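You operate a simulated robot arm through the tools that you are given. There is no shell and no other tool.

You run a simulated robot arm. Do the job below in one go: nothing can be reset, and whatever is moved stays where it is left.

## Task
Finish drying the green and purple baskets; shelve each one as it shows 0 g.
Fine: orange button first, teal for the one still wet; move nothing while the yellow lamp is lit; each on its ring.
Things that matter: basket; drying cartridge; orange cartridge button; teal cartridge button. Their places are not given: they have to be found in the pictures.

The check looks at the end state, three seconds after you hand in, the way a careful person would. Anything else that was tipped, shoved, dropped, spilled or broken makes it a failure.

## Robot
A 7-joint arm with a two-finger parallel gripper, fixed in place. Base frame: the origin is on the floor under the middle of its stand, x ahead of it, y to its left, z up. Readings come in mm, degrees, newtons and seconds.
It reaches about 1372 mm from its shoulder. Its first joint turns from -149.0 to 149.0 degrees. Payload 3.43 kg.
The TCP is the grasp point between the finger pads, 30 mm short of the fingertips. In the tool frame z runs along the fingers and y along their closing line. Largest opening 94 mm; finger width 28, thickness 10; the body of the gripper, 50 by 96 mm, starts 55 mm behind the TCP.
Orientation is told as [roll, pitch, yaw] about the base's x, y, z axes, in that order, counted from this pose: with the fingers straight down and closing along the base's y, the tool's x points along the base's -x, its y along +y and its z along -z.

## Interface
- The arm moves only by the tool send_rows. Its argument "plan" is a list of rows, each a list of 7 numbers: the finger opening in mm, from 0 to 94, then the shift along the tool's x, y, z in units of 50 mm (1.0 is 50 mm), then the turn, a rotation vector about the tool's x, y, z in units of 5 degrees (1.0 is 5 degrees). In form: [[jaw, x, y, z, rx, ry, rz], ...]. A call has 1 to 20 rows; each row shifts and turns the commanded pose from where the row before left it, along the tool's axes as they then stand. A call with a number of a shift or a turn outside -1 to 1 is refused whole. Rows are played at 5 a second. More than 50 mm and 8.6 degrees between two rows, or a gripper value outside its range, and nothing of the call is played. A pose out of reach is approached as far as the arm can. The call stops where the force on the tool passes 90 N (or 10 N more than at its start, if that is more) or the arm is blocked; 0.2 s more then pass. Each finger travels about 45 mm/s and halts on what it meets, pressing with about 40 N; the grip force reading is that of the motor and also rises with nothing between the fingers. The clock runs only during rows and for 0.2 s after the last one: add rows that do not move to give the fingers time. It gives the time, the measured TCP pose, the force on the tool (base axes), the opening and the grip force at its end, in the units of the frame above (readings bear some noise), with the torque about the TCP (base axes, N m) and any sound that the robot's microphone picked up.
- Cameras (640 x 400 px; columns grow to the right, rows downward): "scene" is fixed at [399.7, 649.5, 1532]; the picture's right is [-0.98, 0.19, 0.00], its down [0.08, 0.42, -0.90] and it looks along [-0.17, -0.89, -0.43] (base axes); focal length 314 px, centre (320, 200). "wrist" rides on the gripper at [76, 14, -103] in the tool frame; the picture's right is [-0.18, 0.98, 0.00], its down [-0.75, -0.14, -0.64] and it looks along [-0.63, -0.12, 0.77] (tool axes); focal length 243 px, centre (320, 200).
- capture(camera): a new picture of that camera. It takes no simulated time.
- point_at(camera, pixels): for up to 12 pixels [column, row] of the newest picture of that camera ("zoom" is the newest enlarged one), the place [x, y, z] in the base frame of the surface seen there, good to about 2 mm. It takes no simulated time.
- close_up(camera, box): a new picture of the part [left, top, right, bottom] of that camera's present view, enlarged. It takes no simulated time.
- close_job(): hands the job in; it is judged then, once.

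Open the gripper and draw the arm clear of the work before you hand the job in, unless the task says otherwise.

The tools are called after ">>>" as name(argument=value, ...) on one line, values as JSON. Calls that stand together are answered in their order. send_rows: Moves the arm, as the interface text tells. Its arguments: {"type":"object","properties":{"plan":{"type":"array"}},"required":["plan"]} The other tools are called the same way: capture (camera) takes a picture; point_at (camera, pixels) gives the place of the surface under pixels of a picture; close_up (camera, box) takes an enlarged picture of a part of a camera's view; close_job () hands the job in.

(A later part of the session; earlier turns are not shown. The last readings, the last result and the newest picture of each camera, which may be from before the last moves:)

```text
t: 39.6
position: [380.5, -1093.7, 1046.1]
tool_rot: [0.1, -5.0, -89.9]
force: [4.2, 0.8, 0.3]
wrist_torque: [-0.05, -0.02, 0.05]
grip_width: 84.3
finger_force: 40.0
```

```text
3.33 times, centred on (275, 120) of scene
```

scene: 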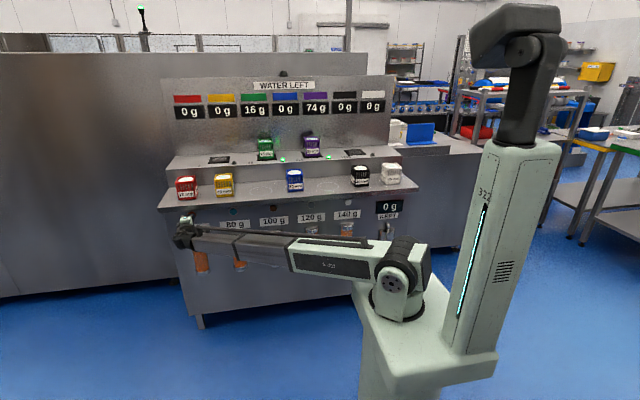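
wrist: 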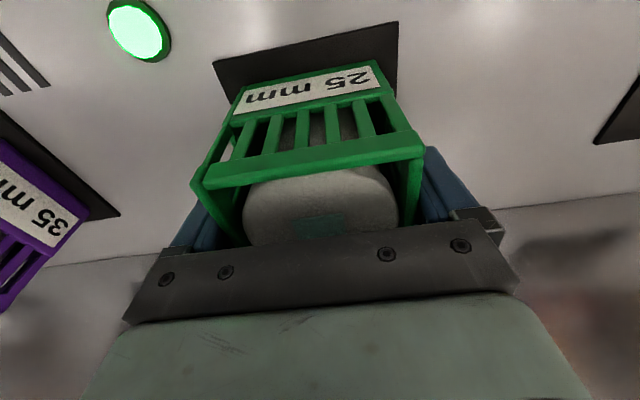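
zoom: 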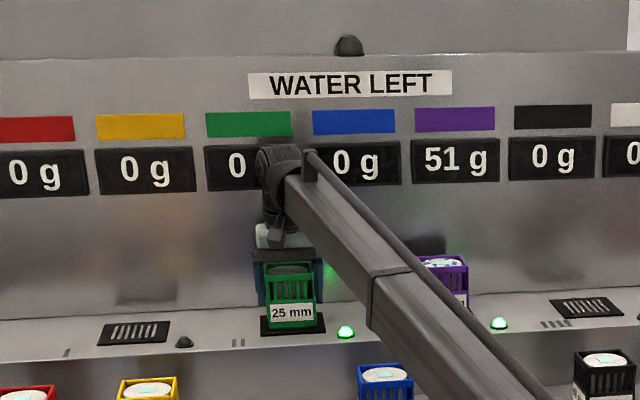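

Gripped at 84 mm with 40 N; yellow lamp is dark, display green shows 0. I lift a little and check the hold.

>>> send_rows(plan=[[60, -0.017, 0, -0.2, 0, 0, 0], [60, -0.017, 0, -0.2, 0, 0, 0], [60, -0.035, 0, -0.4, 0, 0, 0], [60, 0, 0, 0, 0, 0, 0]])

>>> capture(camera="wrist")

>>> close_up(camera="scene", box=[220, 60, 330, 180])

```text
t: 40.6
position: [381.0, -1094.2, 1086.3]
tool_rot: [0.0, -5.0, -90.0]
force: [0.7, -0.4, -5.3]
wrist_torque: [0.07, -0.01, 0.0]
grip_width: 84.4
finger_force: 40.2
```

```text
taken
```

wrist: 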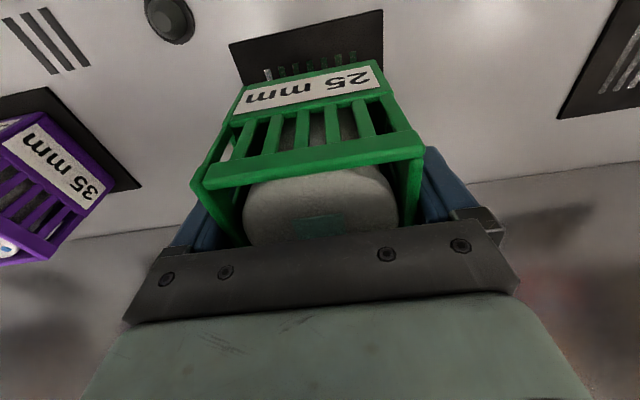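

```text
3.33 times, centred on (275, 120) of scene
```

zoom: 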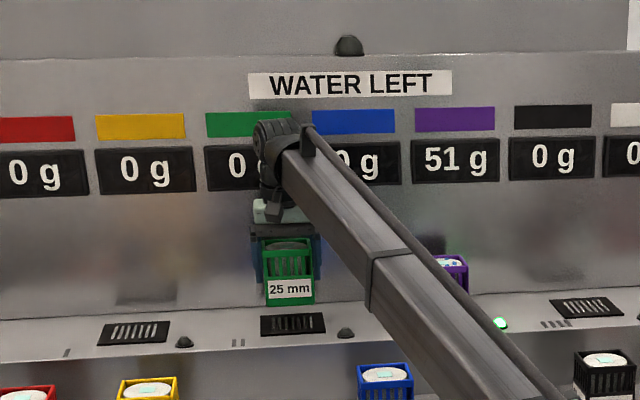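

The basket hangs level (about 5 N) and its station lamp went dark. Before carrying it on, I measure the green ring in the scene picture.

>>> close_up(camera="scene", box=[205, 160, 365, 210])

```text
4.00 times, centred on (285, 185) of scene
```

zoom: 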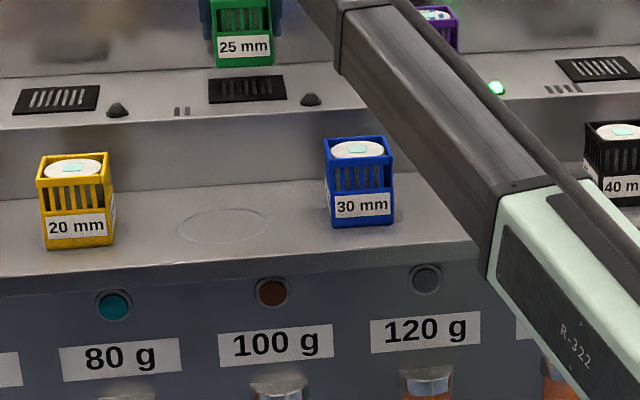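

The empty ring shows at zoom (224,225) between the yellow and blue baskets. I measure its edges and the neighbours' front corners.

>>> point_at(camera="zoom", pixels=[[180, 228], [268, 221], [222, 208], [226, 242], [224, 225], [48, 248], [114, 243], [332, 228], [394, 222], [224, 195], [224, 268], [200, 130]])

```text
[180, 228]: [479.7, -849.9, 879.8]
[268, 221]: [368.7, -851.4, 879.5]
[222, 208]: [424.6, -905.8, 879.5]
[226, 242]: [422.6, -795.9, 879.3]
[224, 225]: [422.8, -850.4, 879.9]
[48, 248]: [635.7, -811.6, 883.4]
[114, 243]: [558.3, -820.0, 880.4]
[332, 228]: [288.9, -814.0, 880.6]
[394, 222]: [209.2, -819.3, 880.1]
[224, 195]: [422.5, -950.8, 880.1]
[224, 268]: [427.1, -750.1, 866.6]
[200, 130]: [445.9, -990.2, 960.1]
```

Ring centre ≈(423.7,-850.5), z 880, diameter 111 mm. I carry the basket level at its present height toward a point above this ring.

>>> send_rows(plan=[[60, 0.5, 0.06, -0.044, 0, 0, 0], [60, 0.7, 0.12, -0.061, 0, 0, 0], [60, 0.8, 0.15, -0.07, 0, 0, 0], [60, 0.8, 0.15, -0.07, 0, 0, 0], [60, 0.8, 0.15, -0.07, 0, 0, 0], [60, 0.7, 0.12, -0.061, 0, 0, 0], [60, 0.558, 0.1, -0.049, 0, 0, 0], [60, 0, 0, 0, 0, 0, 0], [60, 0, 0, 0, 0, 0, 0]])

>>> capture(camera="wrist")

>>> close_up(camera="scene", box=[205, 120, 325, 210])

```text
t: 42.6
position: [421.6, -852.8, 1087.3]
tool_rot: [0.0, -5.1, -89.9]
force: [0.5, -0.8, -6.7]
wrist_torque: [0.01, -0.01, 0.02]
grip_width: 84.2
finger_force: 39.9
```

```text
taken
```

wrist: 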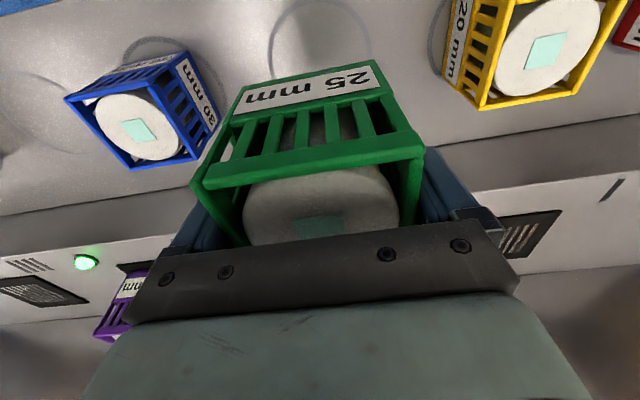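

```text
4.44 times, centred on (265, 165) of scene
```

zoom: 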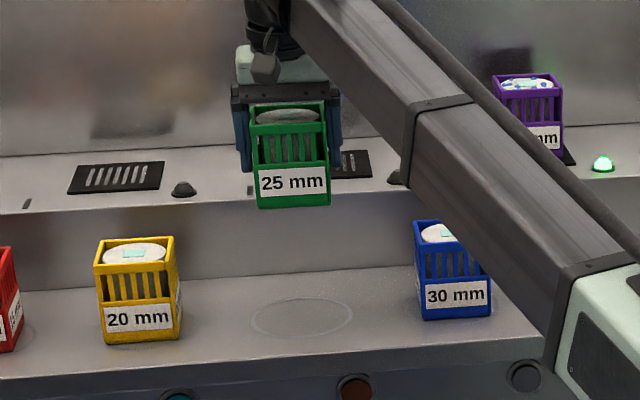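

The basket hangs over the ring's place. I check the held basket's corner positions to correct the last few mm.

>>> close_up(camera="wrist", box=[180, 40, 440, 250])

>>> send_rows(plan=[[60, 0, 0, 0, 0, 0, 0]])

```text
1.90 times, centred on (310, 145) of wrist
```

zoom: 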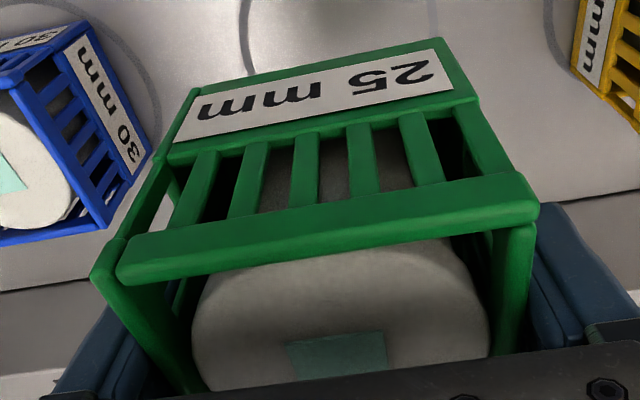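

```text
t: 43.0
position: [421.8, -852.6, 1086.1]
tool_rot: [0.0, -5.1, -90.0]
force: [-0.4, 0.2, -6.8]
wrist_torque: [0.0, 0.02, 0.01]
grip_width: 84.3
finger_force: 39.4
```

>>> point_at(camera="zoom", pixels=[[125, 260], [530, 205], [330, 235], [180, 150], [470, 90], [200, 95], [440, 45], [95, 275], [545, 300], [320, 90]])

```text
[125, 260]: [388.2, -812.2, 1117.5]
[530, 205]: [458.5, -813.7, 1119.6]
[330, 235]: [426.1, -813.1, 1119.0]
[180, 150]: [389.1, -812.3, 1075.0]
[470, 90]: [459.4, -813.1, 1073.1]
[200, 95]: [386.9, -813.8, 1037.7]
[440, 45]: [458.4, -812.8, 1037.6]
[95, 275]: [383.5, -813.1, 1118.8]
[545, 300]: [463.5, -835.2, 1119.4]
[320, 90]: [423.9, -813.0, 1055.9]
```

Basket centre is at about (422.8,-852), bottom z≈1024; I correct by (+1,+1.5) mm and lower it 130 mm straight down, leaving ~14 mm.

>>> send_rows(plan=[[60, 0.03, 0.02, 0, 0, 0, 0], [60, 0.052, 0, 0.6, 0, 0, 0], [60, 0.052, 0, 0.6, 0, 0, 0], [60, 0.052, 0, 0.6, 0, 0, 0], [60, 0.044, 0, 0.5, 0, 0, 0], [60, 0.026, 0, 0.3, 0, 0, 0], [60, 0, 0, 0, 0, 0, 0]])

>>> close_up(camera="scene", box=[205, 120, 325, 210])

>>> capture(camera="wrist")

```text
t: 44.6
position: [423.1, -851.1, 956.0]
tool_rot: [0.1, -5.0, -90.0]
force: [-0.1, 0.6, -5.8]
wrist_torque: [-0.01, -0.01, 0.02]
grip_width: 84.4
finger_force: 40.1
```

```text
4.44 times, centred on (265, 165) of scene
```

zoom: 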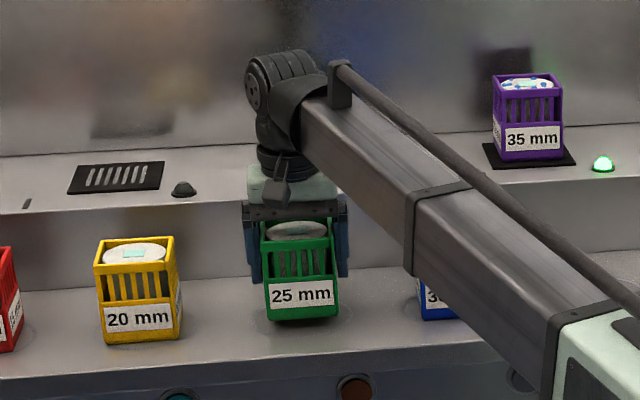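

```text
taken
```

wrist: 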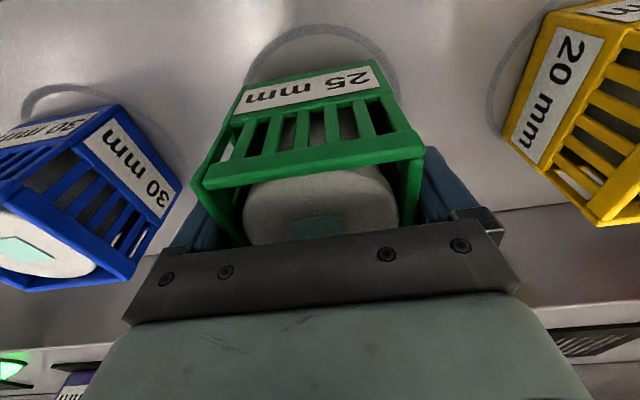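

The ring shows around the basket, well centred. I lower the rest in small steps until the load comes off.

>>> send_rows(plan=[[60, 0.017, 0, 0.2, 0, 0, 0], [60, 0.003, 0, 0.04, 0, 0, 0], [60, 0, 0, 0, 0, 0, 0]])

```text
t: 45.4
position: [422.8, -850.0, 943.8]
tool_rot: [-0.1, -5.0, -90.1]
force: [0.2, 0.6, -6.2]
wrist_torque: [-0.01, 0.05, 0.03]
grip_width: 84.1
finger_force: 39.9
```

>>> send_rows(plan=[[60, 0.002, 0, 0.02, 0, 0, 0], [60, 0.002, 0, 0.02, 0, 0, 0], [60, 0, 0, 0, 0, 0, 0]])

```text
t: 46.2
position: [422.5, -850.4, 941.4]
tool_rot: [0.1, -5.0, -90.0]
force: [-0.9, -0.1, -4.0]
wrist_torque: [0.02, -0.08, -0.01]
grip_width: 84.4
finger_force: 39.6
```

Force in z went from -6.2 to -4.0 N, so the bottom just begins to touch. I lower another millimetre and read again.

>>> send_rows(plan=[[60, 0.002, 0, 0.02, 0, 0, 0], [60, 0, 0, 0, 0, 0, 0]])

>>> close_up(camera="scene", box=[225, 140, 305, 200])

```text
t: 46.8
position: [422.2, -849.3, 942.1]
tool_rot: [-0.1, -5.0, -90.0]
force: [3.7, -3.8, 14.5]
wrist_torque: [0.64, 0.54, -0.03]
grip_width: 84.4
finger_force: 40.6
```

```text
6.67 times, centred on (265, 170) of scene
```

zoom: 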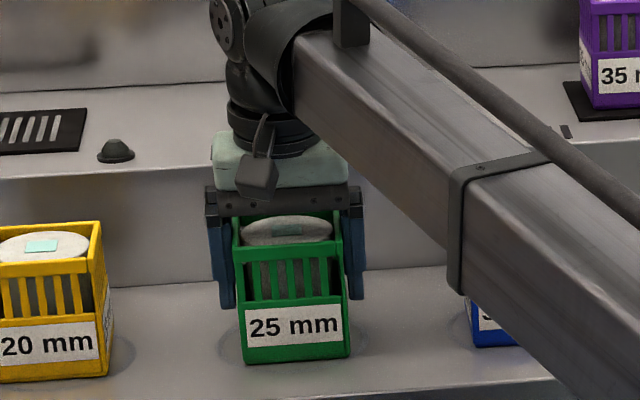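

The basket stands on the shelf (+14 N). I ease the pressure half a millimetre, then open fully and wait.

>>> send_rows(plan=[[60, 0, 0, -0.012, 0, 0, 0], [94, 0, 0, 0, 0, 0, 0], [94, 0, 0, 0, 0, 0, 0], [94, 0, 0, 0, 0, 0, 0]])

>>> capture(camera="wrist")

```text
t: 47.8
position: [422.7, -849.0, 941.0]
tool_rot: [-0.1, -5.0, -90.0]
force: [-0.1, -0.4, 0.6]
wrist_torque: [-0.03, 0.03, -0.03]
grip_width: 93.8
finger_force: 0.0
```

```text
taken
```

wrist: 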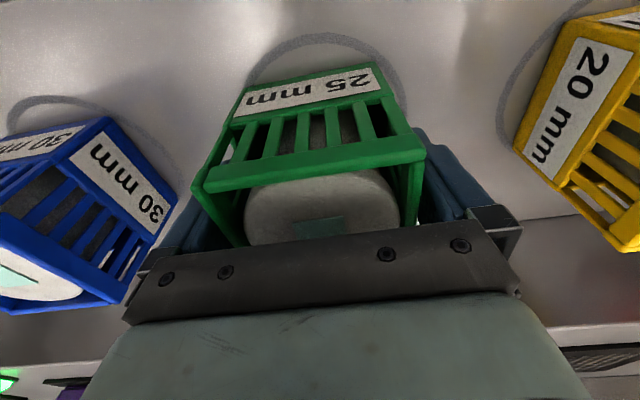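

Released without force. I lift straight up out of the basket.

>>> send_rows(plan=[[94, -0.026, 0, -0.3, 0, 0, 0], [94, -0.035, 0, -0.4, 0, 0, 0], [94, -0.052, 0, -0.6, 0, 0, 0], [94, -0.07, 0, -0.8, 0, 0, 0], [94, -0.07, 0, -0.8, 0, 0, 0], [94, 0, 0, 0, 0, 0, 0]])

>>> capture(camera="wrist")

>>> close_up(camera="scene", box=[205, 120, 325, 210])

```text
t: 49.2
position: [420.9, -849.8, 1088.1]
tool_rot: [-0.1, -5.0, -90.0]
force: [0.1, -0.4, 0.2]
wrist_torque: [0.02, -0.03, 0.01]
grip_width: 93.8
finger_force: 0.1
```

```text
taken
```

wrist: 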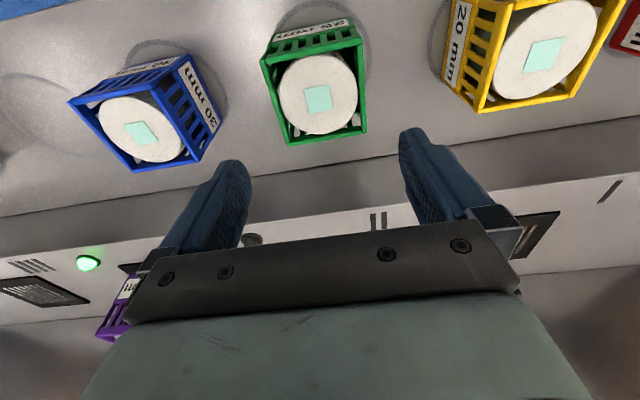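

```text
4.44 times, centred on (265, 165) of scene
```

zoom: 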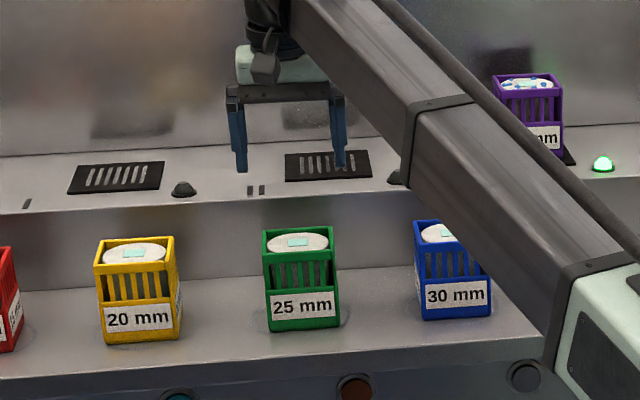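

Green stands on its ring between yellow and blue; the purple still sits on station III. I move back in front of the shelf toward the teal button (x≈564), closing the fingers.

>>> send_rows(plan=[[94, 0.694, 0.463, -0.1, 0, 0, 0], [94, 0.694, 0.463, -0.1, 0, 0, 0], [94, 0.694, 0.463, -0.1, 0, 0, 0], [60, 0.694, 0.463, -0.1, 0, 0, 0], [20, 0.694, 0.463, -0.1, 0, 0, 0], [0, 0.694, 0.463, -0.1, 0, 0, 0], [0, 0, 0, 0, 0, 0, 0], [0, 0, 0, 0, 0, 0, 0]])

>>> close_up(camera="scene", box=[160, 60, 400, 215])

```text
t: 51.0
position: [563.2, -640.5, 1099.8]
tool_rot: [-0.1, -5.1, -90.0]
force: [-0.5, -0.7, -0.5]
wrist_torque: [0.0, 0.02, 0.01]
grip_width: 0.2
finger_force: 8.5
```

```text
2.58 times, centred on (280, 138) of scene
```

zoom: 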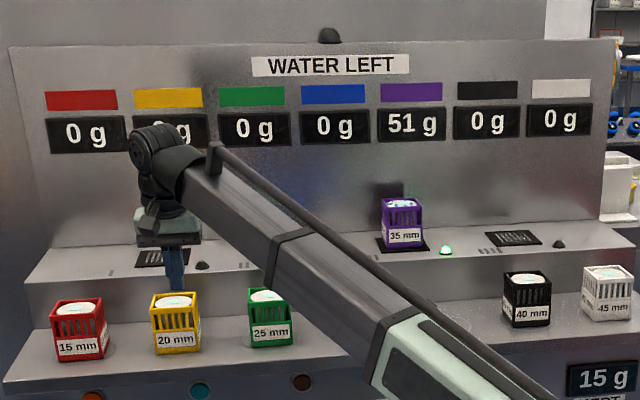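

State unchanged: purple 51 g, all others 0 g, yellow lamp dark. I tip the tool forward 85° so the closed fingers point at the panel.

>>> send_rows(plan=[[0, 0, 0, 0, 0, -1, 0], [0, 0, 0, 0, 0, -1, 0], [0, 0, 0, 0, 0, -1, 0], [0, 0, 0, 0, 0, -1, 0], [0, 0, 0, 0, 0, -1, 0], [0, 0, 0, 0, 0, -1, 0], [0, 0, 0, 0, 0, -1, 0], [0, 0, 0, 0, 0, -1, 0], [0, 0, 0, 0, 0, -1, 0], [0, 0, 0, 0, 0, -1, 0], [0, 0, 0, 0, 0, -1, 0], [0, 0, 0, 0, 0, -1, 0], [0, 0, 0, 0, 0, -1, 0], [0, 0, 0, 0, 0, -1, 0], [0, 0, 0, 0, 0, -1, 0], [0, 0, 0, 0, 0, -1, 0], [0, 0, 0, 0, 0, -1, 0], [0, 0, 0, 0, 0, 0, 0]])

>>> capture(camera="scene")

```text
t: 54.8
position: [562.0, -639.4, 1098.6]
tool_rot: [177.9, -89.9, 92.3]
force: [0.9, 0.8, 0.2]
wrist_torque: [-0.03, -0.01, -0.05]
grip_width: 0.0
finger_force: 33.3
```

```text
taken
```

scene: 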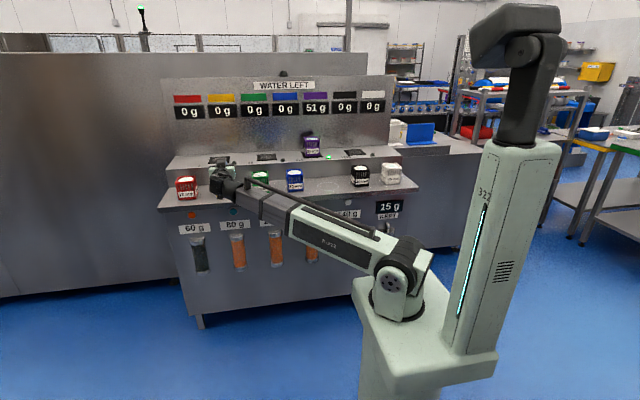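

The 60 g cartridge has turned dark (used). The fingers point to the panel; I go straight down to the button height, well in front of the shelf.

>>> send_rows(plan=[[0, 1, 0, 0, 0, 0, 0], [0, 1, 0, 0, 0, 0, 0], [0, 1, 0, 0, 0, 0, 0], [0, 1, 0, 0, 0, 0, 0], [0, 1, 0, 0, 0, 0, 0], [0, 1, 0, 0, 0, 0, 0], [0, 0, 0, 0, 0, 0, 0]])

>>> capture(camera="wrist")

>>> capture(camera="scene")

```text
t: 56.4
position: [562.4, -638.7, 797.7]
tool_rot: [128.4, -90.0, 141.7]
force: [-0.9, -0.8, 0.9]
wrist_torque: [-0.02, -0.04, 0.03]
grip_width: 0.2
finger_force: 32.9
```

```text
taken
```

wrist: 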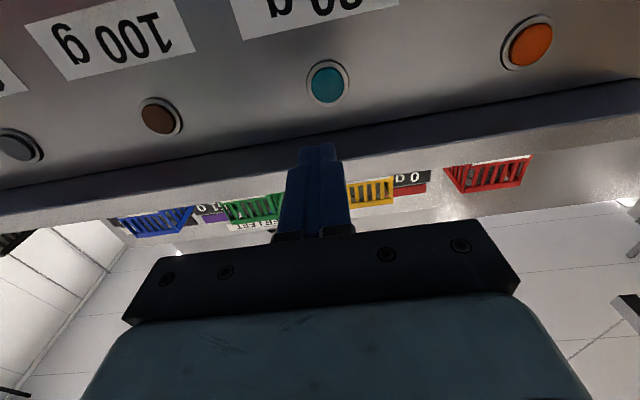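

```text
taken
```

scene: 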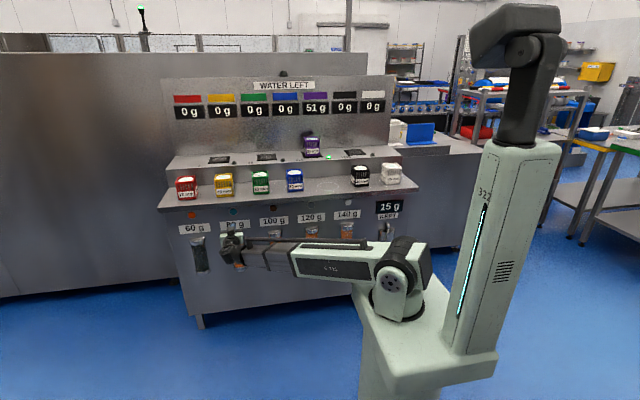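

The teal button is right ahead at wrist (328,83), upside-down view from below. I measure its place.

>>> point_at(camera="wrist", pixels=[[328, 83], [312, 84], [344, 82], [328, 68], [328, 98], [300, 70], [330, 128], [330, 160]])

>>> close_up(camera="scene", box=[160, 60, 400, 215])

```text
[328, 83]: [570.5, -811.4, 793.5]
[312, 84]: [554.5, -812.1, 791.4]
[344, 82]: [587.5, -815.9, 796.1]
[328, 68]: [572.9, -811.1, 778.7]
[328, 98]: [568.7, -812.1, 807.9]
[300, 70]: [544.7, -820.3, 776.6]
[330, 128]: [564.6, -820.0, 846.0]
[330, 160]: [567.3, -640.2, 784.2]
```

```text
2.58 times, centred on (280, 138) of scene
```

zoom: 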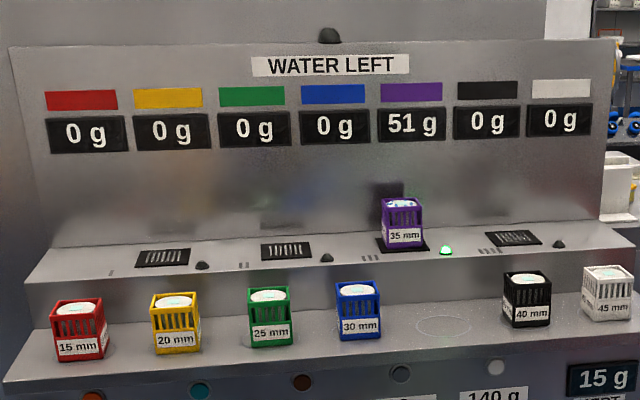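

Teal button centre (570,-811.5,793.5). I align and advance to a few mm before contact.

>>> send_rows(plan=[[0, 0.08, 0.15, 0.8, 0, 0, 0], [0, 0, 0, 0.9, 0, 0, 0], [0, 0, 0, 0.6, 0, 0, 0], [0, 0, 0, 0.38, 0, 0, 0], [0, 0, 0, 0, 0, 0, 0]])

>>> close_up(camera="wrist", box=[220, 30, 420, 240])

```text
t: 57.6
position: [568.3, -773.4, 796.2]
tool_rot: [-134.5, -90.1, 44.4]
force: [0.2, 0.2, 0.9]
wrist_torque: [0.03, 0.01, -0.01]
grip_width: 0.2
finger_force: 33.1
```

```text
1.90 times, centred on (320, 135) of wrist
```

zoom: 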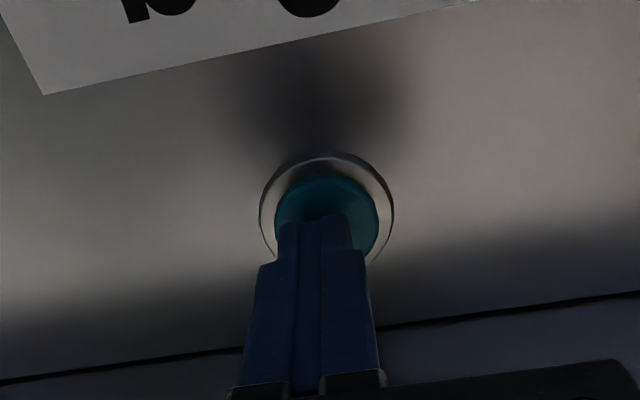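

The tip is right before the teal button, slightly high and left. I correct 2 mm and press to the depth that clicked before.

>>> send_rows(plan=[[0, 0.04, 0.03, 0.1, 0, 0, 0], [0, 0, 0, 0.1, 0, 0, 0], [0, 0, 0, 0.03, 0, 0, 0]])

>>> close_up(camera="scene", box=[160, 60, 400, 215])

```text
t: 58.4
position: [569.9, -784.4, 792.3]
tool_rot: [47.8, -90.1, -137.8]
force: [-1.9, 4.1, -1.5]
wrist_torque: [0.04, 0.0, -0.03]
grip_width: 0.0
finger_force: 32.7
heard: click
```

```text
2.58 times, centred on (280, 138) of scene
```

zoom: 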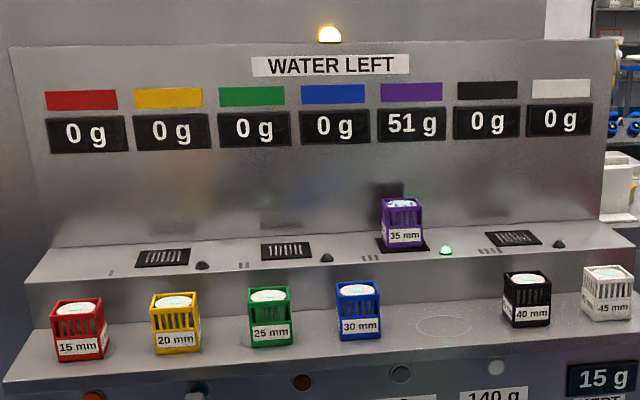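

The click came and the yellow lamp is lit. I stay motionless until it goes out (about 5.5 s last time).

>>> send_rows(plan=[[0, 0, 0, 0, 0, 0, 0], [0, 0, 0, 0, 0, 0, 0], [0, 0, 0, 0, 0, 0, 0], [0, 0, 0, 0, 0, 0, 0], [0, 0, 0, 0, 0, 0, 0], [0, 0, 0, 0, 0, 0, 0], [0, 0, 0, 0, 0, 0, 0], [0, 0, 0, 0, 0, 0, 0], [0, 0, 0, 0, 0, 0, 0], [0, 0, 0, 0, 0, 0, 0], [0, 0, 0, 0, 0, 0, 0], [0, 0, 0, 0, 0, 0, 0], [0, 0, 0, 0, 0, 0, 0], [0, 0, 0, 0, 0, 0, 0], [0, 0, 0, 0, 0, 0, 0], [0, 0, 0, 0, 0, 0, 0], [0, 0, 0, 0, 0, 0, 0], [0, 0, 0, 0, 0, 0, 0], [0, 0, 0, 0, 0, 0, 0], [0, 0, 0, 0, 0, 0, 0]])

>>> close_up(camera="scene", box=[160, 60, 400, 215])

```text
t: 62.6
position: [569.7, -785.2, 793.1]
tool_rot: [-175.4, -89.9, 85.6]
force: [-0.1, 3.7, 1.3]
wrist_torque: [-0.03, -0.01, -0.02]
grip_width: 0.2
finger_force: 33.0
```

```text
2.58 times, centred on (280, 138) of scene
```

zoom: 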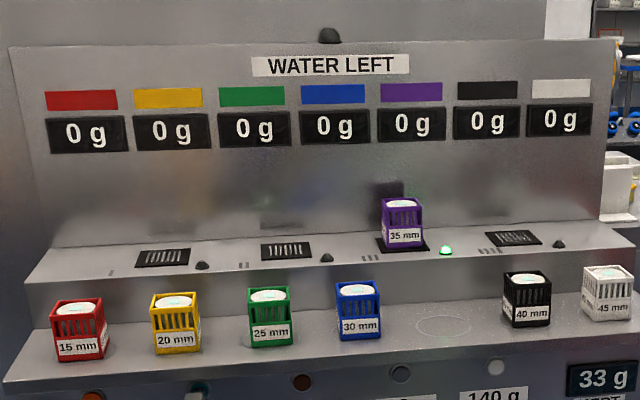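

The lamp is out and purple shows 0 g. While the view is free I measure the purple ring (zoom ~442,325) and the purple basket.

>>> close_up(camera="scene", box=[280, 165, 376, 210])

```text
6.67 times, centred on (328, 188) of scene
```

zoom: 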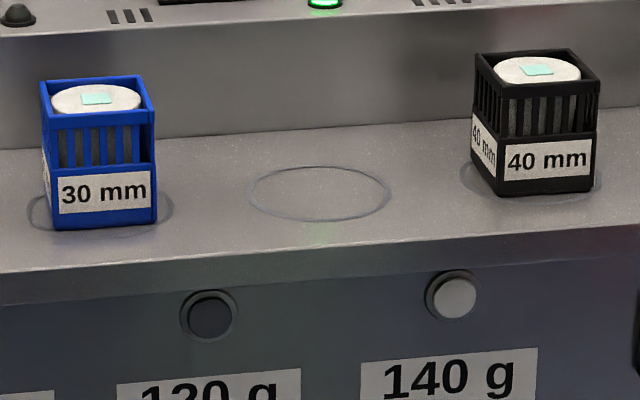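

>>> point_at(camera="zoom", pixels=[[251, 196], [390, 190], [319, 167], [322, 220], [320, 194], [52, 230], [157, 222], [500, 196], [592, 190]])

>>> close_up(camera="scene", box=[225, 165, 305, 200])

```text
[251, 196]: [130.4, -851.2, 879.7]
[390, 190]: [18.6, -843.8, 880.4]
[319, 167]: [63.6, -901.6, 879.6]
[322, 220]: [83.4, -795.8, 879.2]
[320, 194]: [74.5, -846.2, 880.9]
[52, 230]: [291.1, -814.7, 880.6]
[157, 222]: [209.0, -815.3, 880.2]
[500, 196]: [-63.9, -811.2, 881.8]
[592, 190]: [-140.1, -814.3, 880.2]
```

```text
8.00 times, centred on (265, 182) of scene
```

zoom: 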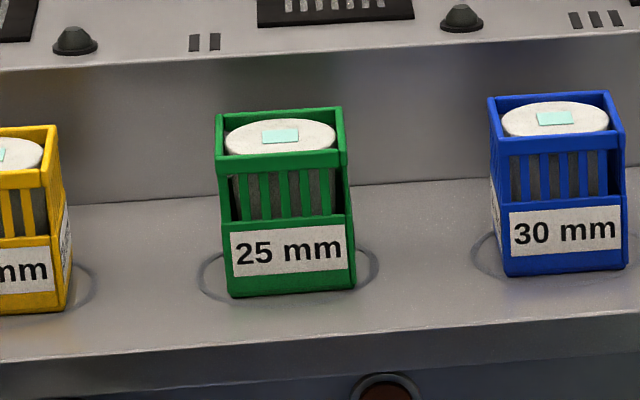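

Purple ring centre ≈(74.5,-849.5). Green stands properly inside its ring. Now I release the teal button, drawing back and rising in front of the shelf.

>>> send_rows(plan=[[0, 0, 0, -0.5, 0, 0, 0], [0, 0, 0, -1, 0, 0, 0], [0, 0, 0, -1, 0, 0, 0], [0, 0, 0, -0.5, 0, 0, 0], [0, -1, 0, 0, 0, 0, 0], [0, -1, 0, 0, 0, 0, 0], [0, -1, 0, 0, 0, 0, 0], [0, -1, 0, 0, 0, 0, 0], [0, -1, 0, 0, 0, 0, 0], [0, -1, 0, 0, 0, 0, 0], [0, 0, 0, 0, 0, 0, 0]])

>>> close_up(camera="scene", box=[160, 60, 400, 215])

```text
t: 65.0
position: [569.3, -633.6, 1091.7]
tool_rot: [-23.8, -90.0, -66.2]
force: [-1.2, 0.0, -0.5]
wrist_torque: [0.0, 0.0, -0.01]
grip_width: 0.1
finger_force: 32.9
```

```text
2.58 times, centred on (280, 138) of scene
```

zoom: 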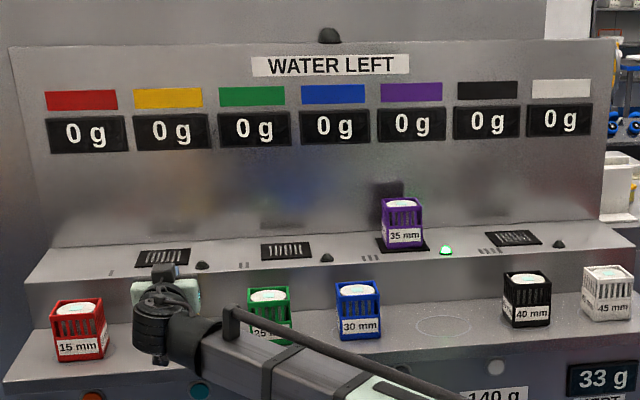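

The lamp is dark and all displays show 0 g. I turn the tool back to fingers-down (yaw -90) and open the gripper.

>>> send_rows(plan=[[0, 0, 0, 0, 0, 1, 0], [0, 0, 0, 0, 0, 1, 0], [0, 0, 0, 0, 0, 1, 0], [0, 0, 0, 0, 0, 1, 0], [0, 0, 0, 0, 0, 1, 0], [0, 0, 0, 0, 0, 1, 0], [0, 0, 0, 0, 0, 1, 0], [0, 0, 0, 0, 0, 1, 0], [0, 0, 0, 0, 0, 1, 0], [30, 0, 0, 0, 0, 1, 0], [60, 0, 0, 0, 0, 1, 0], [94, 0, 0, 0, 0, 1, 0], [94, 0, 0, 0, 0, 1, 0], [94, 0, 0, 0, 0, 1, 0], [94, 0, 0, 0, 0, 1, 0], [94, 0, 0, 0, 0, 1, 0], [94, 0, 0, 0, 0, 1, 0], [94, 0, 0, 0, 0, 1, 0], [94, 0, 0, 0, 0, 0, 0]])

```text
t: 69.0
position: [569.6, -634.6, 1092.7]
tool_rot: [0.0, 0.0, -89.9]
force: [0.2, -0.2, -0.3]
wrist_torque: [0.0, -0.02, -0.04]
grip_width: 93.8
finger_force: 0.1
```

Fingers point straight down and open. I move across, above the front baskets (tops ≈975), toward the purple station.

>>> send_rows(plan=[[94, -0.4, -0.6, -0.4, 0, 0, 0], [94, -0.4, -0.7, -0.3, 0, 0, 0], [94, -0.5, -0.75, -0.2, 0, 0, 0], [94, -0.6, -0.75, -0.1, 0, 0, 0], [94, -0.6, -0.75, 0, 0, 0, 0], [94, -0.6, -0.75, 0, 0, 0, 0], [94, -0.6, -0.75, 0, 0, 0, 0], [94, -0.6, -0.75, 0, 0, 0, 0], [94, -0.6, -0.75, 0, 0, 0, 0], [94, -0.6, -0.75, 0, 0, 0, 0], [94, -0.6, -0.7, 0, 0, 0, 0], [94, -0.6, -0.5, 0, 0, 0, 0], [94, 0, 0, 0, 0, 0, 0]])

>>> capture(camera="wrist")

>>> capture(camera="scene")

```text
t: 71.8
position: [145.1, -971.3, 1143.1]
tool_rot: [0.0, 0.0, -89.9]
force: [0.2, -0.6, 0.8]
wrist_torque: [-0.03, -0.04, 0.01]
grip_width: 93.7
finger_force: 0.0
```

```text
taken
```

wrist: 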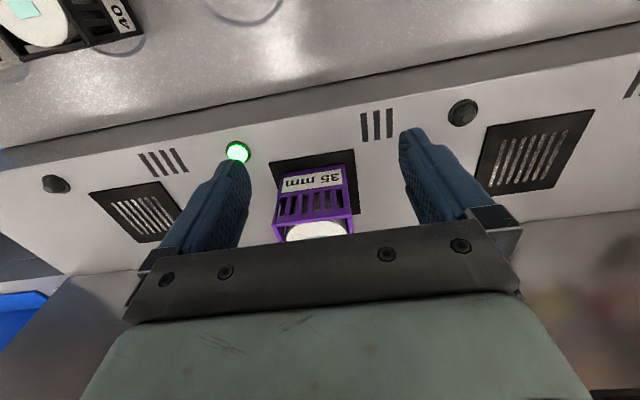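

```text
taken
```

scene: 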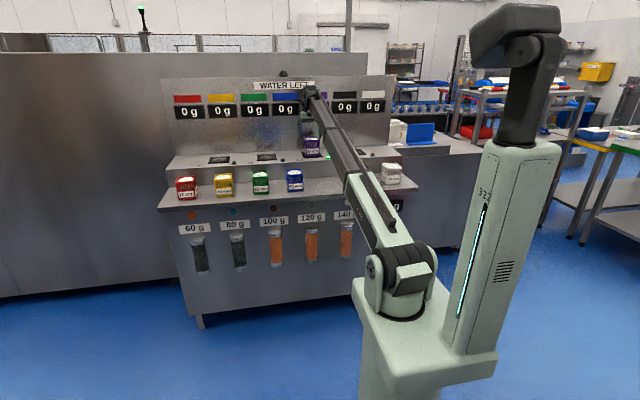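

The purple basket is in view at wrist (315,205), lamp III green. I enlarge it for measuring.

>>> close_up(camera="wrist", box=[250, 140, 380, 250])

```text
3.64 times, centred on (315, 195) of wrist
```

zoom: 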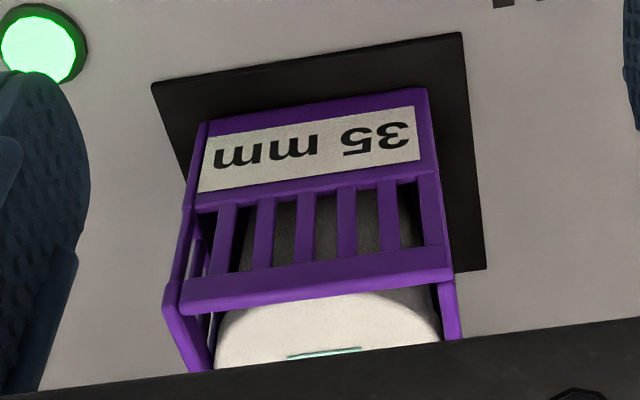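

>>> point_at(camera="zoom", pixels=[[185, 300], [445, 265], [315, 283], [205, 170], [428, 120], [170, 310], [195, 350], [455, 320], [210, 130], [425, 95], [330, 320], [470, 40]])

```text
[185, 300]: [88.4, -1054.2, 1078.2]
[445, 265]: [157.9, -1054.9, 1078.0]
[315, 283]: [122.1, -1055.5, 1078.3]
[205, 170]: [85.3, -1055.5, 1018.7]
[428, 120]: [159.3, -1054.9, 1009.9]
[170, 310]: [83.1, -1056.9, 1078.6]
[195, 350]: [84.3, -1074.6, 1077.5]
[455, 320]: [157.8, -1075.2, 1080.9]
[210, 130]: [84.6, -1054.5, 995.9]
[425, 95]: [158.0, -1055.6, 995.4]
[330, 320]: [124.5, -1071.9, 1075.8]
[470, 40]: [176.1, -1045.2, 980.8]
```

Purple spans x 83–160, front y -1055, so its centre is (121.5,-1094), square to the axes. I move above it, tips ~18 mm over the rim.

>>> send_rows(plan=[[94, -0.62, -0.12, 0.08, 0, 0, 0], [94, -0.62, -0.12, 0.08, 0, 0, 0], [94, -0.61, -0.12, 0.07, 0, 0, 0], [94, -0.6, -0.11, 0.07, 0, 0, 0], [94, 0, 0, 0, 0, 0, 0]])

>>> capture(camera="wrist")

>>> close_up(camera="scene", box=[260, 60, 370, 180])

```text
t: 73.0
position: [121.5, -1092.3, 1126.8]
tool_rot: [0.0, 0.1, -90.1]
force: [-0.7, -0.5, -1.2]
wrist_torque: [0.0, 0.0, 0.01]
grip_width: 94.2
finger_force: 0.1
```

```text
taken
```

wrist: 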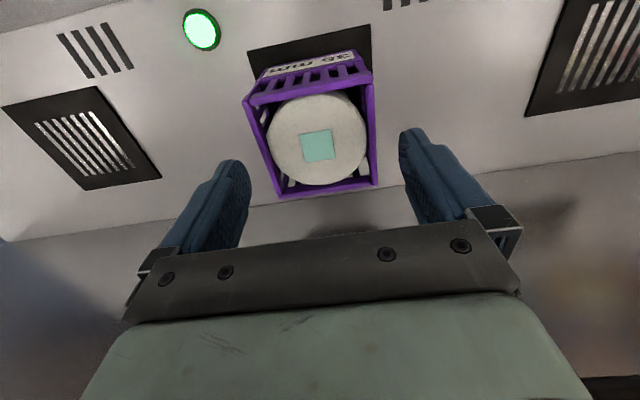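

```text
3.33 times, centred on (315, 120) of scene
```

zoom: 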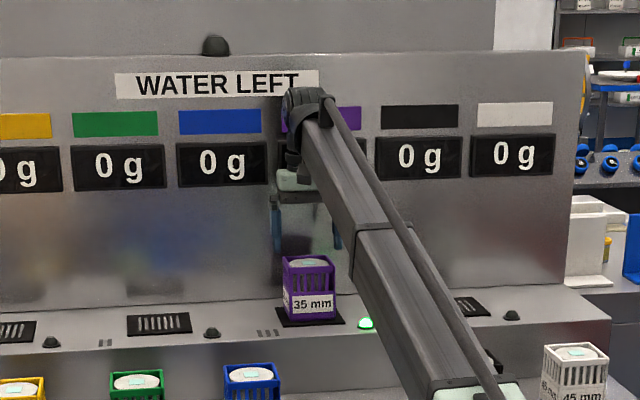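

The gripper is over the purple basket; lamp on top is dark. I check the rim edges once more from here.

>>> close_up(camera="wrist", box=[220, 40, 420, 210])

```text
2.35 times, centred on (320, 125) of wrist
```

zoom: 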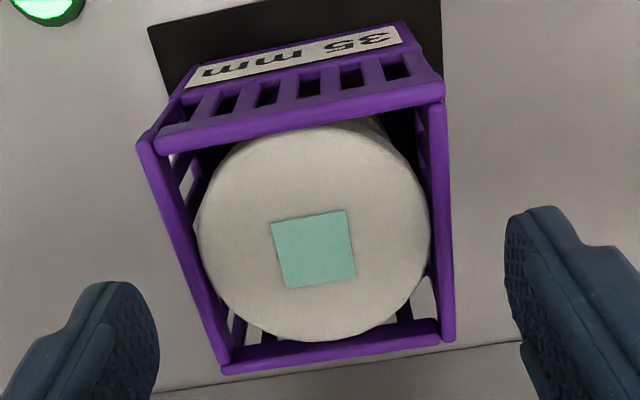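

>>> point_at(camera="zoom", pixels=[[142, 150], [443, 95], [222, 360], [450, 335], [180, 240], [448, 200], [300, 118], [340, 345], [315, 248], [70, 350], [560, 270]])

```text
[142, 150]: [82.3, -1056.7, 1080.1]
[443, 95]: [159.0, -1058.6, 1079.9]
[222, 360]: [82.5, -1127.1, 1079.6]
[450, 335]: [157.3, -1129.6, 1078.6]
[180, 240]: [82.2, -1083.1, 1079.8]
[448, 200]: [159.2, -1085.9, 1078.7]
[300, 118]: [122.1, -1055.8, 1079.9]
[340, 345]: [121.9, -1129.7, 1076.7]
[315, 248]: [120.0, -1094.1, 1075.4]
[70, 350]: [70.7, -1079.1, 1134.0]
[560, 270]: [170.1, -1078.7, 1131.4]
```

Centre (120.8,-1093.7) matches the gripper. I lower straight down in steps.

>>> send_rows(plan=[[94, -0.02, 0, 0.4, 0, 0, 0], [94, 0, 0, 0.4, 0, 0, 0], [94, 0, 0, 0.4, 0, 0, 0], [94, 0, 0, 0, 0, 0, 0]])

>>> capture(camera="wrist")

```text
t: 74.0
position: [122.4, -1094.0, 1066.7]
tool_rot: [0.0, 0.1, -90.0]
force: [0.1, 0.0, 0.8]
wrist_torque: [-0.02, -0.01, 0.01]
grip_width: 94.2
finger_force: 0.0
```

```text
taken
```

wrist: 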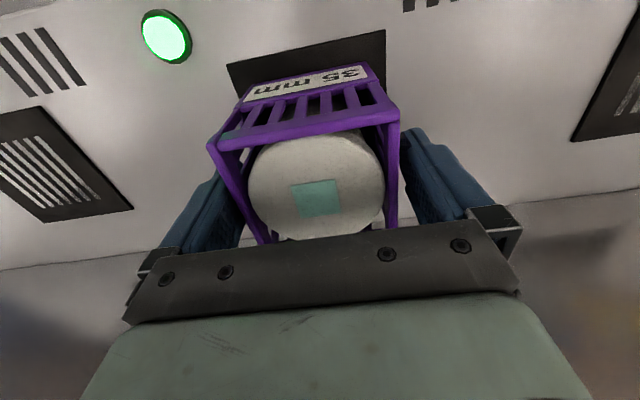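

The fingers straddle the purple basket without contact. I go down the last 20 mm and close on it.

>>> send_rows(plan=[[94, 0, 0, 0.4, 0, 0, 0], [94, 0, 0, 0, 0, 0, 0], [60, 0, 0, 0, 0, 0, 0], [60, 0, 0, 0, 0, 0, 0], [60, 0, 0, 0, 0, 0, 0], [60, 0, 0, 0, 0, 0, 0]])

>>> capture(camera="wrist")

>>> close_up(camera="scene", box=[260, 60, 370, 180])

```text
t: 75.4
position: [122.1, -1095.5, 1046.6]
tool_rot: [0.0, 0.0, -90.1]
force: [-7.1, -0.6, 3.0]
wrist_torque: [-0.02, 0.1, -0.02]
grip_width: 84.2
finger_force: 39.9
```

```text
taken
```

wrist: 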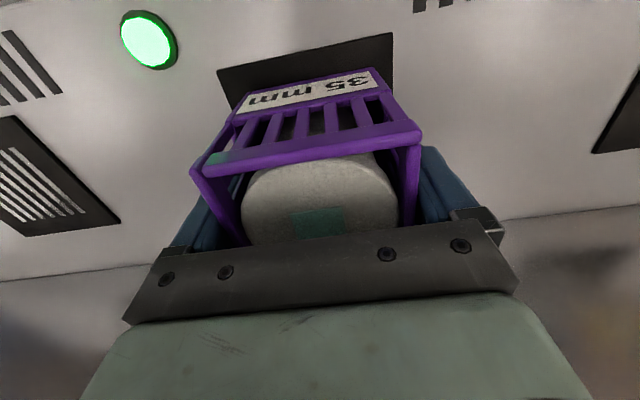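

```text
3.33 times, centred on (315, 120) of scene
```

zoom: 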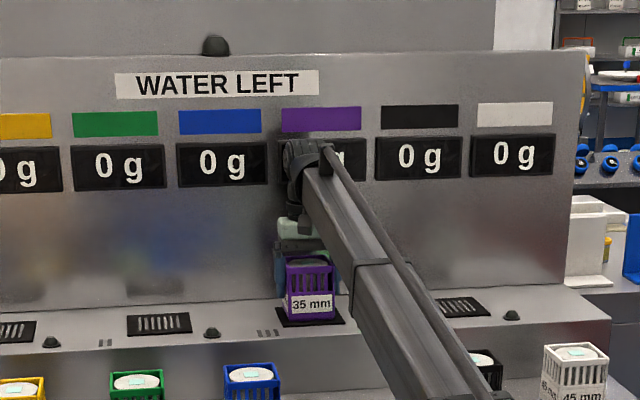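

Gripped at 84 mm, 40 N; the yellow lamp is dark and purple shows 0 g. I lift it 50 mm straight up.

>>> send_rows(plan=[[60, 0, 0, -0.2, 0, 0, 0], [60, 0, 0, -0.2, 0, 0, 0], [60, 0, 0, -0.3, 0, 0, 0], [60, 0, 0, -0.3, 0, 0, 0], [60, 0, 0, 0, 0, 0, 0]])

>>> capture(camera="wrist")

```text
t: 76.6
position: [122.1, -1094.8, 1096.7]
tool_rot: [-0.1, -0.1, -90.0]
force: [-0.2, 0.1, -6.1]
wrist_torque: [0.03, 0.03, -0.02]
grip_width: 84.3
finger_force: 40.2
```

```text
taken
```

wrist: 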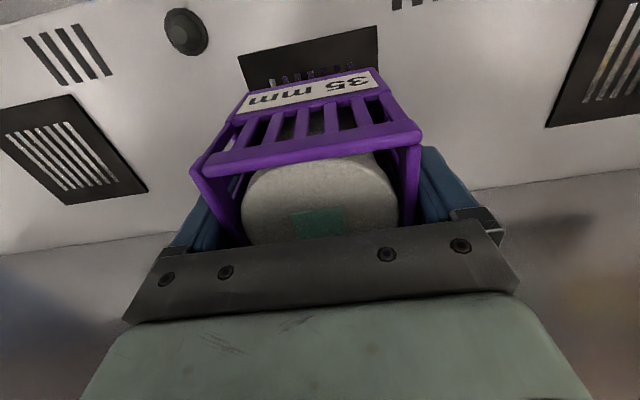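

It hangs level (≈6 N). I carry it level toward the purple ring in two stages, watching the reach report.

>>> send_rows(plan=[[60, 0.5, -0.1, 0, 0, 0, 0], [60, 0.7, -0.14, 0, 0, 0, 0], [60, 0.8, -0.16, 0, 0, 0, 0], [60, 0.7, -0.14, 0, 0, 0, 0], [60, 0, 0, 0, 0, 0, 0]])

```text
t: 77.8
position: [94.5, -958.4, 1098.0]
tool_rot: [0.0, -0.1, -90.0]
force: [1.0, 0.8, -5.6]
wrist_torque: [0.02, 0.0, -0.02]
grip_width: 84.7
finger_force: 40.0
```

Steady at (94.5,-958,1098). I continue the remaining 109 mm to above the ring.

>>> send_rows(plan=[[60, 0.6, -0.1, 0, 0, 0, 0], [60, 0.6, -0.1, 0, 0, 0, 0], [60, 0.55, -0.1, 0, 0, 0, 0], [60, 0.43, -0.1, 0, 0, 0, 0], [60, 0, 0, 0, 0, 0, 0], [60, 0, 0, 0, 0, 0, 0]])

>>> capture(camera="wrist")

>>> close_up(camera="wrist", box=[180, 40, 440, 250])

```text
t: 79.2
position: [75.0, -849.3, 1095.5]
tool_rot: [0.0, 0.0, -90.0]
force: [0.0, 0.4, -4.4]
wrist_torque: [-0.03, -0.02, 0.0]
grip_width: 84.4
finger_force: 40.1
```

```text
taken
```

wrist: 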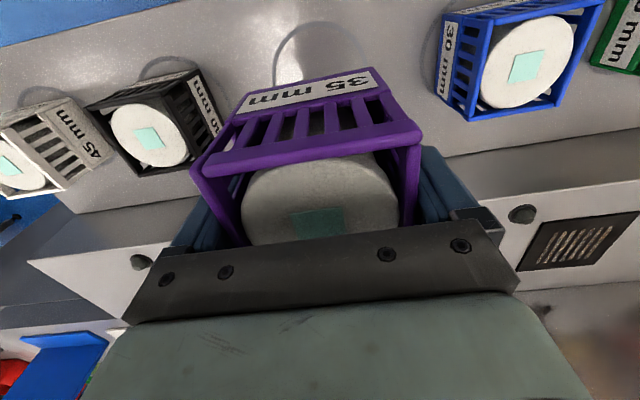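

```text
1.90 times, centred on (310, 145) of wrist
```

zoom: 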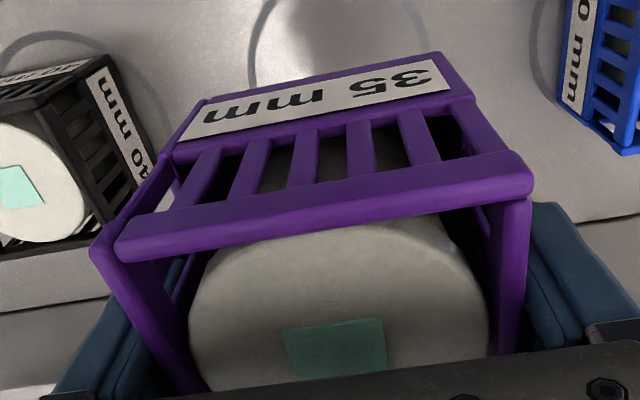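

I measure the held basket's edges to verify its centre over the ring (74.5,-849.5).

>>> point_at(camera="zoom", pixels=[[120, 240], [525, 180], [320, 212], [95, 250], [530, 230], [320, 80], [210, 105], [440, 60]])

>>> close_up(camera="scene", box=[270, 120, 380, 205])

```text
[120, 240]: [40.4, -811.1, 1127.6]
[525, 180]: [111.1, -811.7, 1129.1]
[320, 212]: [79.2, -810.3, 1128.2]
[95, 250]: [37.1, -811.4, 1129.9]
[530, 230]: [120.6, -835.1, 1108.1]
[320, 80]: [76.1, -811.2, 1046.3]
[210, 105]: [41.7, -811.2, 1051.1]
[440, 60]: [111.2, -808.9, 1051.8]
```

```text
4.71 times, centred on (325, 162) of scene
```

zoom: 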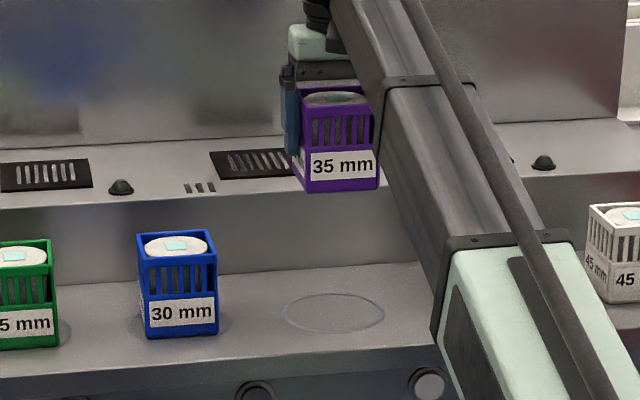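

Basket centre ≈(75.5,-850). I double-check the ring edges from this fresh picture.

>>> point_at(camera="zoom", pixels=[[283, 315], [384, 311], [331, 293], [336, 332]])

```text
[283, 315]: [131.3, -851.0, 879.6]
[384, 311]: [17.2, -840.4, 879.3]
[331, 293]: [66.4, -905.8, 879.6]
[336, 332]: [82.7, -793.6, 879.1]
```

Ring centre (74.3,-849.7) confirmed. I shift 1 mm and lower straight down 140 mm, leaving about 14 mm.

>>> send_rows(plan=[[60, 0, -0.02, 0.4, 0, 0, 0], [60, 0, 0, 0.6, 0, 0, 0], [60, 0, 0, 0.6, 0, 0, 0], [60, 0, 0, 0.6, 0, 0, 0], [60, 0, 0, 0.4, 0, 0, 0], [60, 0, 0, 0.2, 0, 0, 0], [60, 0, 0, 0, 0, 0, 0]])

>>> capture(camera="wrist")

>>> close_up(camera="scene", box=[270, 120, 380, 205])

```text
t: 80.8
position: [75.0, -851.7, 957.0]
tool_rot: [-0.1, 0.0, -90.0]
force: [0.9, -0.2, -6.1]
wrist_torque: [-0.01, 0.0, -0.03]
grip_width: 84.3
finger_force: 39.5
```

```text
taken
```

wrist: 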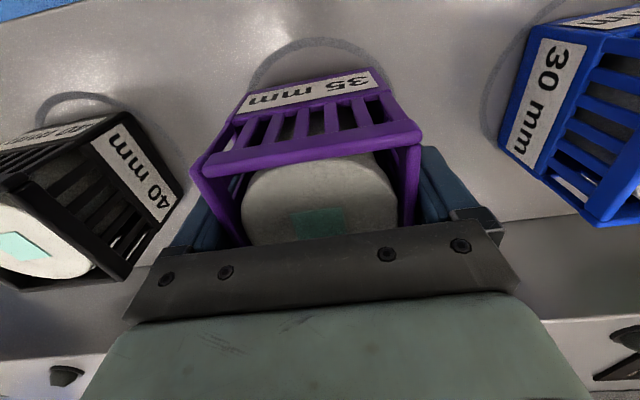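

```text
4.71 times, centred on (325, 162) of scene
```

zoom: 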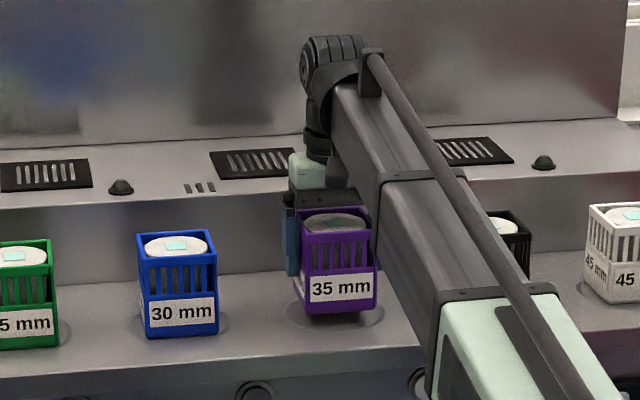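

Centred over its ring. I lower the remaining distance in small steps until the shelf takes the load.

>>> send_rows(plan=[[60, 0, 0, 0.2, 0, 0, 0], [60, 0, 0, 0.05, 0, 0, 0], [60, 0, 0, 0.02, 0, 0, 0], [60, 0, 0, 0, 0, 0, 0]])

```text
t: 81.8
position: [74.3, -850.4, 944.5]
tool_rot: [0.0, 0.0, -90.1]
force: [0.3, 1.1, -5.3]
wrist_torque: [0.02, 0.03, -0.02]
grip_width: 84.3
finger_force: 40.1
```

Still hanging (-5.3 N) at z≈943.5. I go down another 1.5 mm.

>>> send_rows(plan=[[60, 0, 0, 0.02, 0, 0, 0], [60, 0, 0, 0.01, 0, 0, 0], [60, 0, 0, 0, 0, 0, 0]])

```text
t: 82.6
position: [74.0, -850.1, 943.2]
tool_rot: [0.0, 0.0, -90.0]
force: [1.2, -1.2, 2.3]
wrist_torque: [0.17, -0.31, -0.07]
grip_width: 84.5
finger_force: 40.0
```

The shelf now carries it (+2.3 N). I open the gripper and wait.

>>> send_rows(plan=[[94, 0, 0, 0, 0, 0, 0], [94, 0, 0, 0, 0, 0, 0], [94, 0, 0, 0, 0, 0, 0]])

>>> capture(camera="wrist")

```text
t: 83.4
position: [75.0, -850.6, 942.1]
tool_rot: [0.0, 0.0, -90.0]
force: [-0.1, 0.0, 0.2]
wrist_torque: [0.0, -0.03, 0.02]
grip_width: 94.2
finger_force: 0.0
```

```text
taken
```

wrist: 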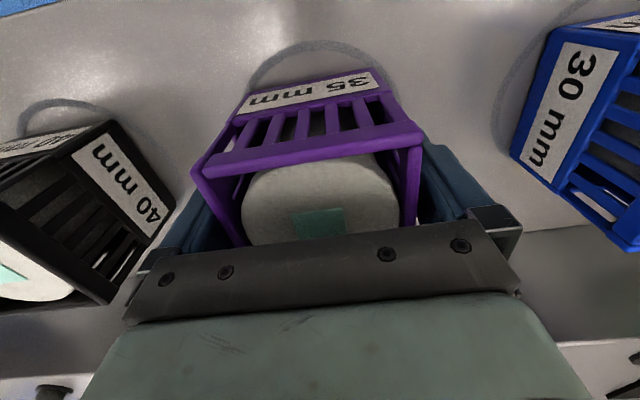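

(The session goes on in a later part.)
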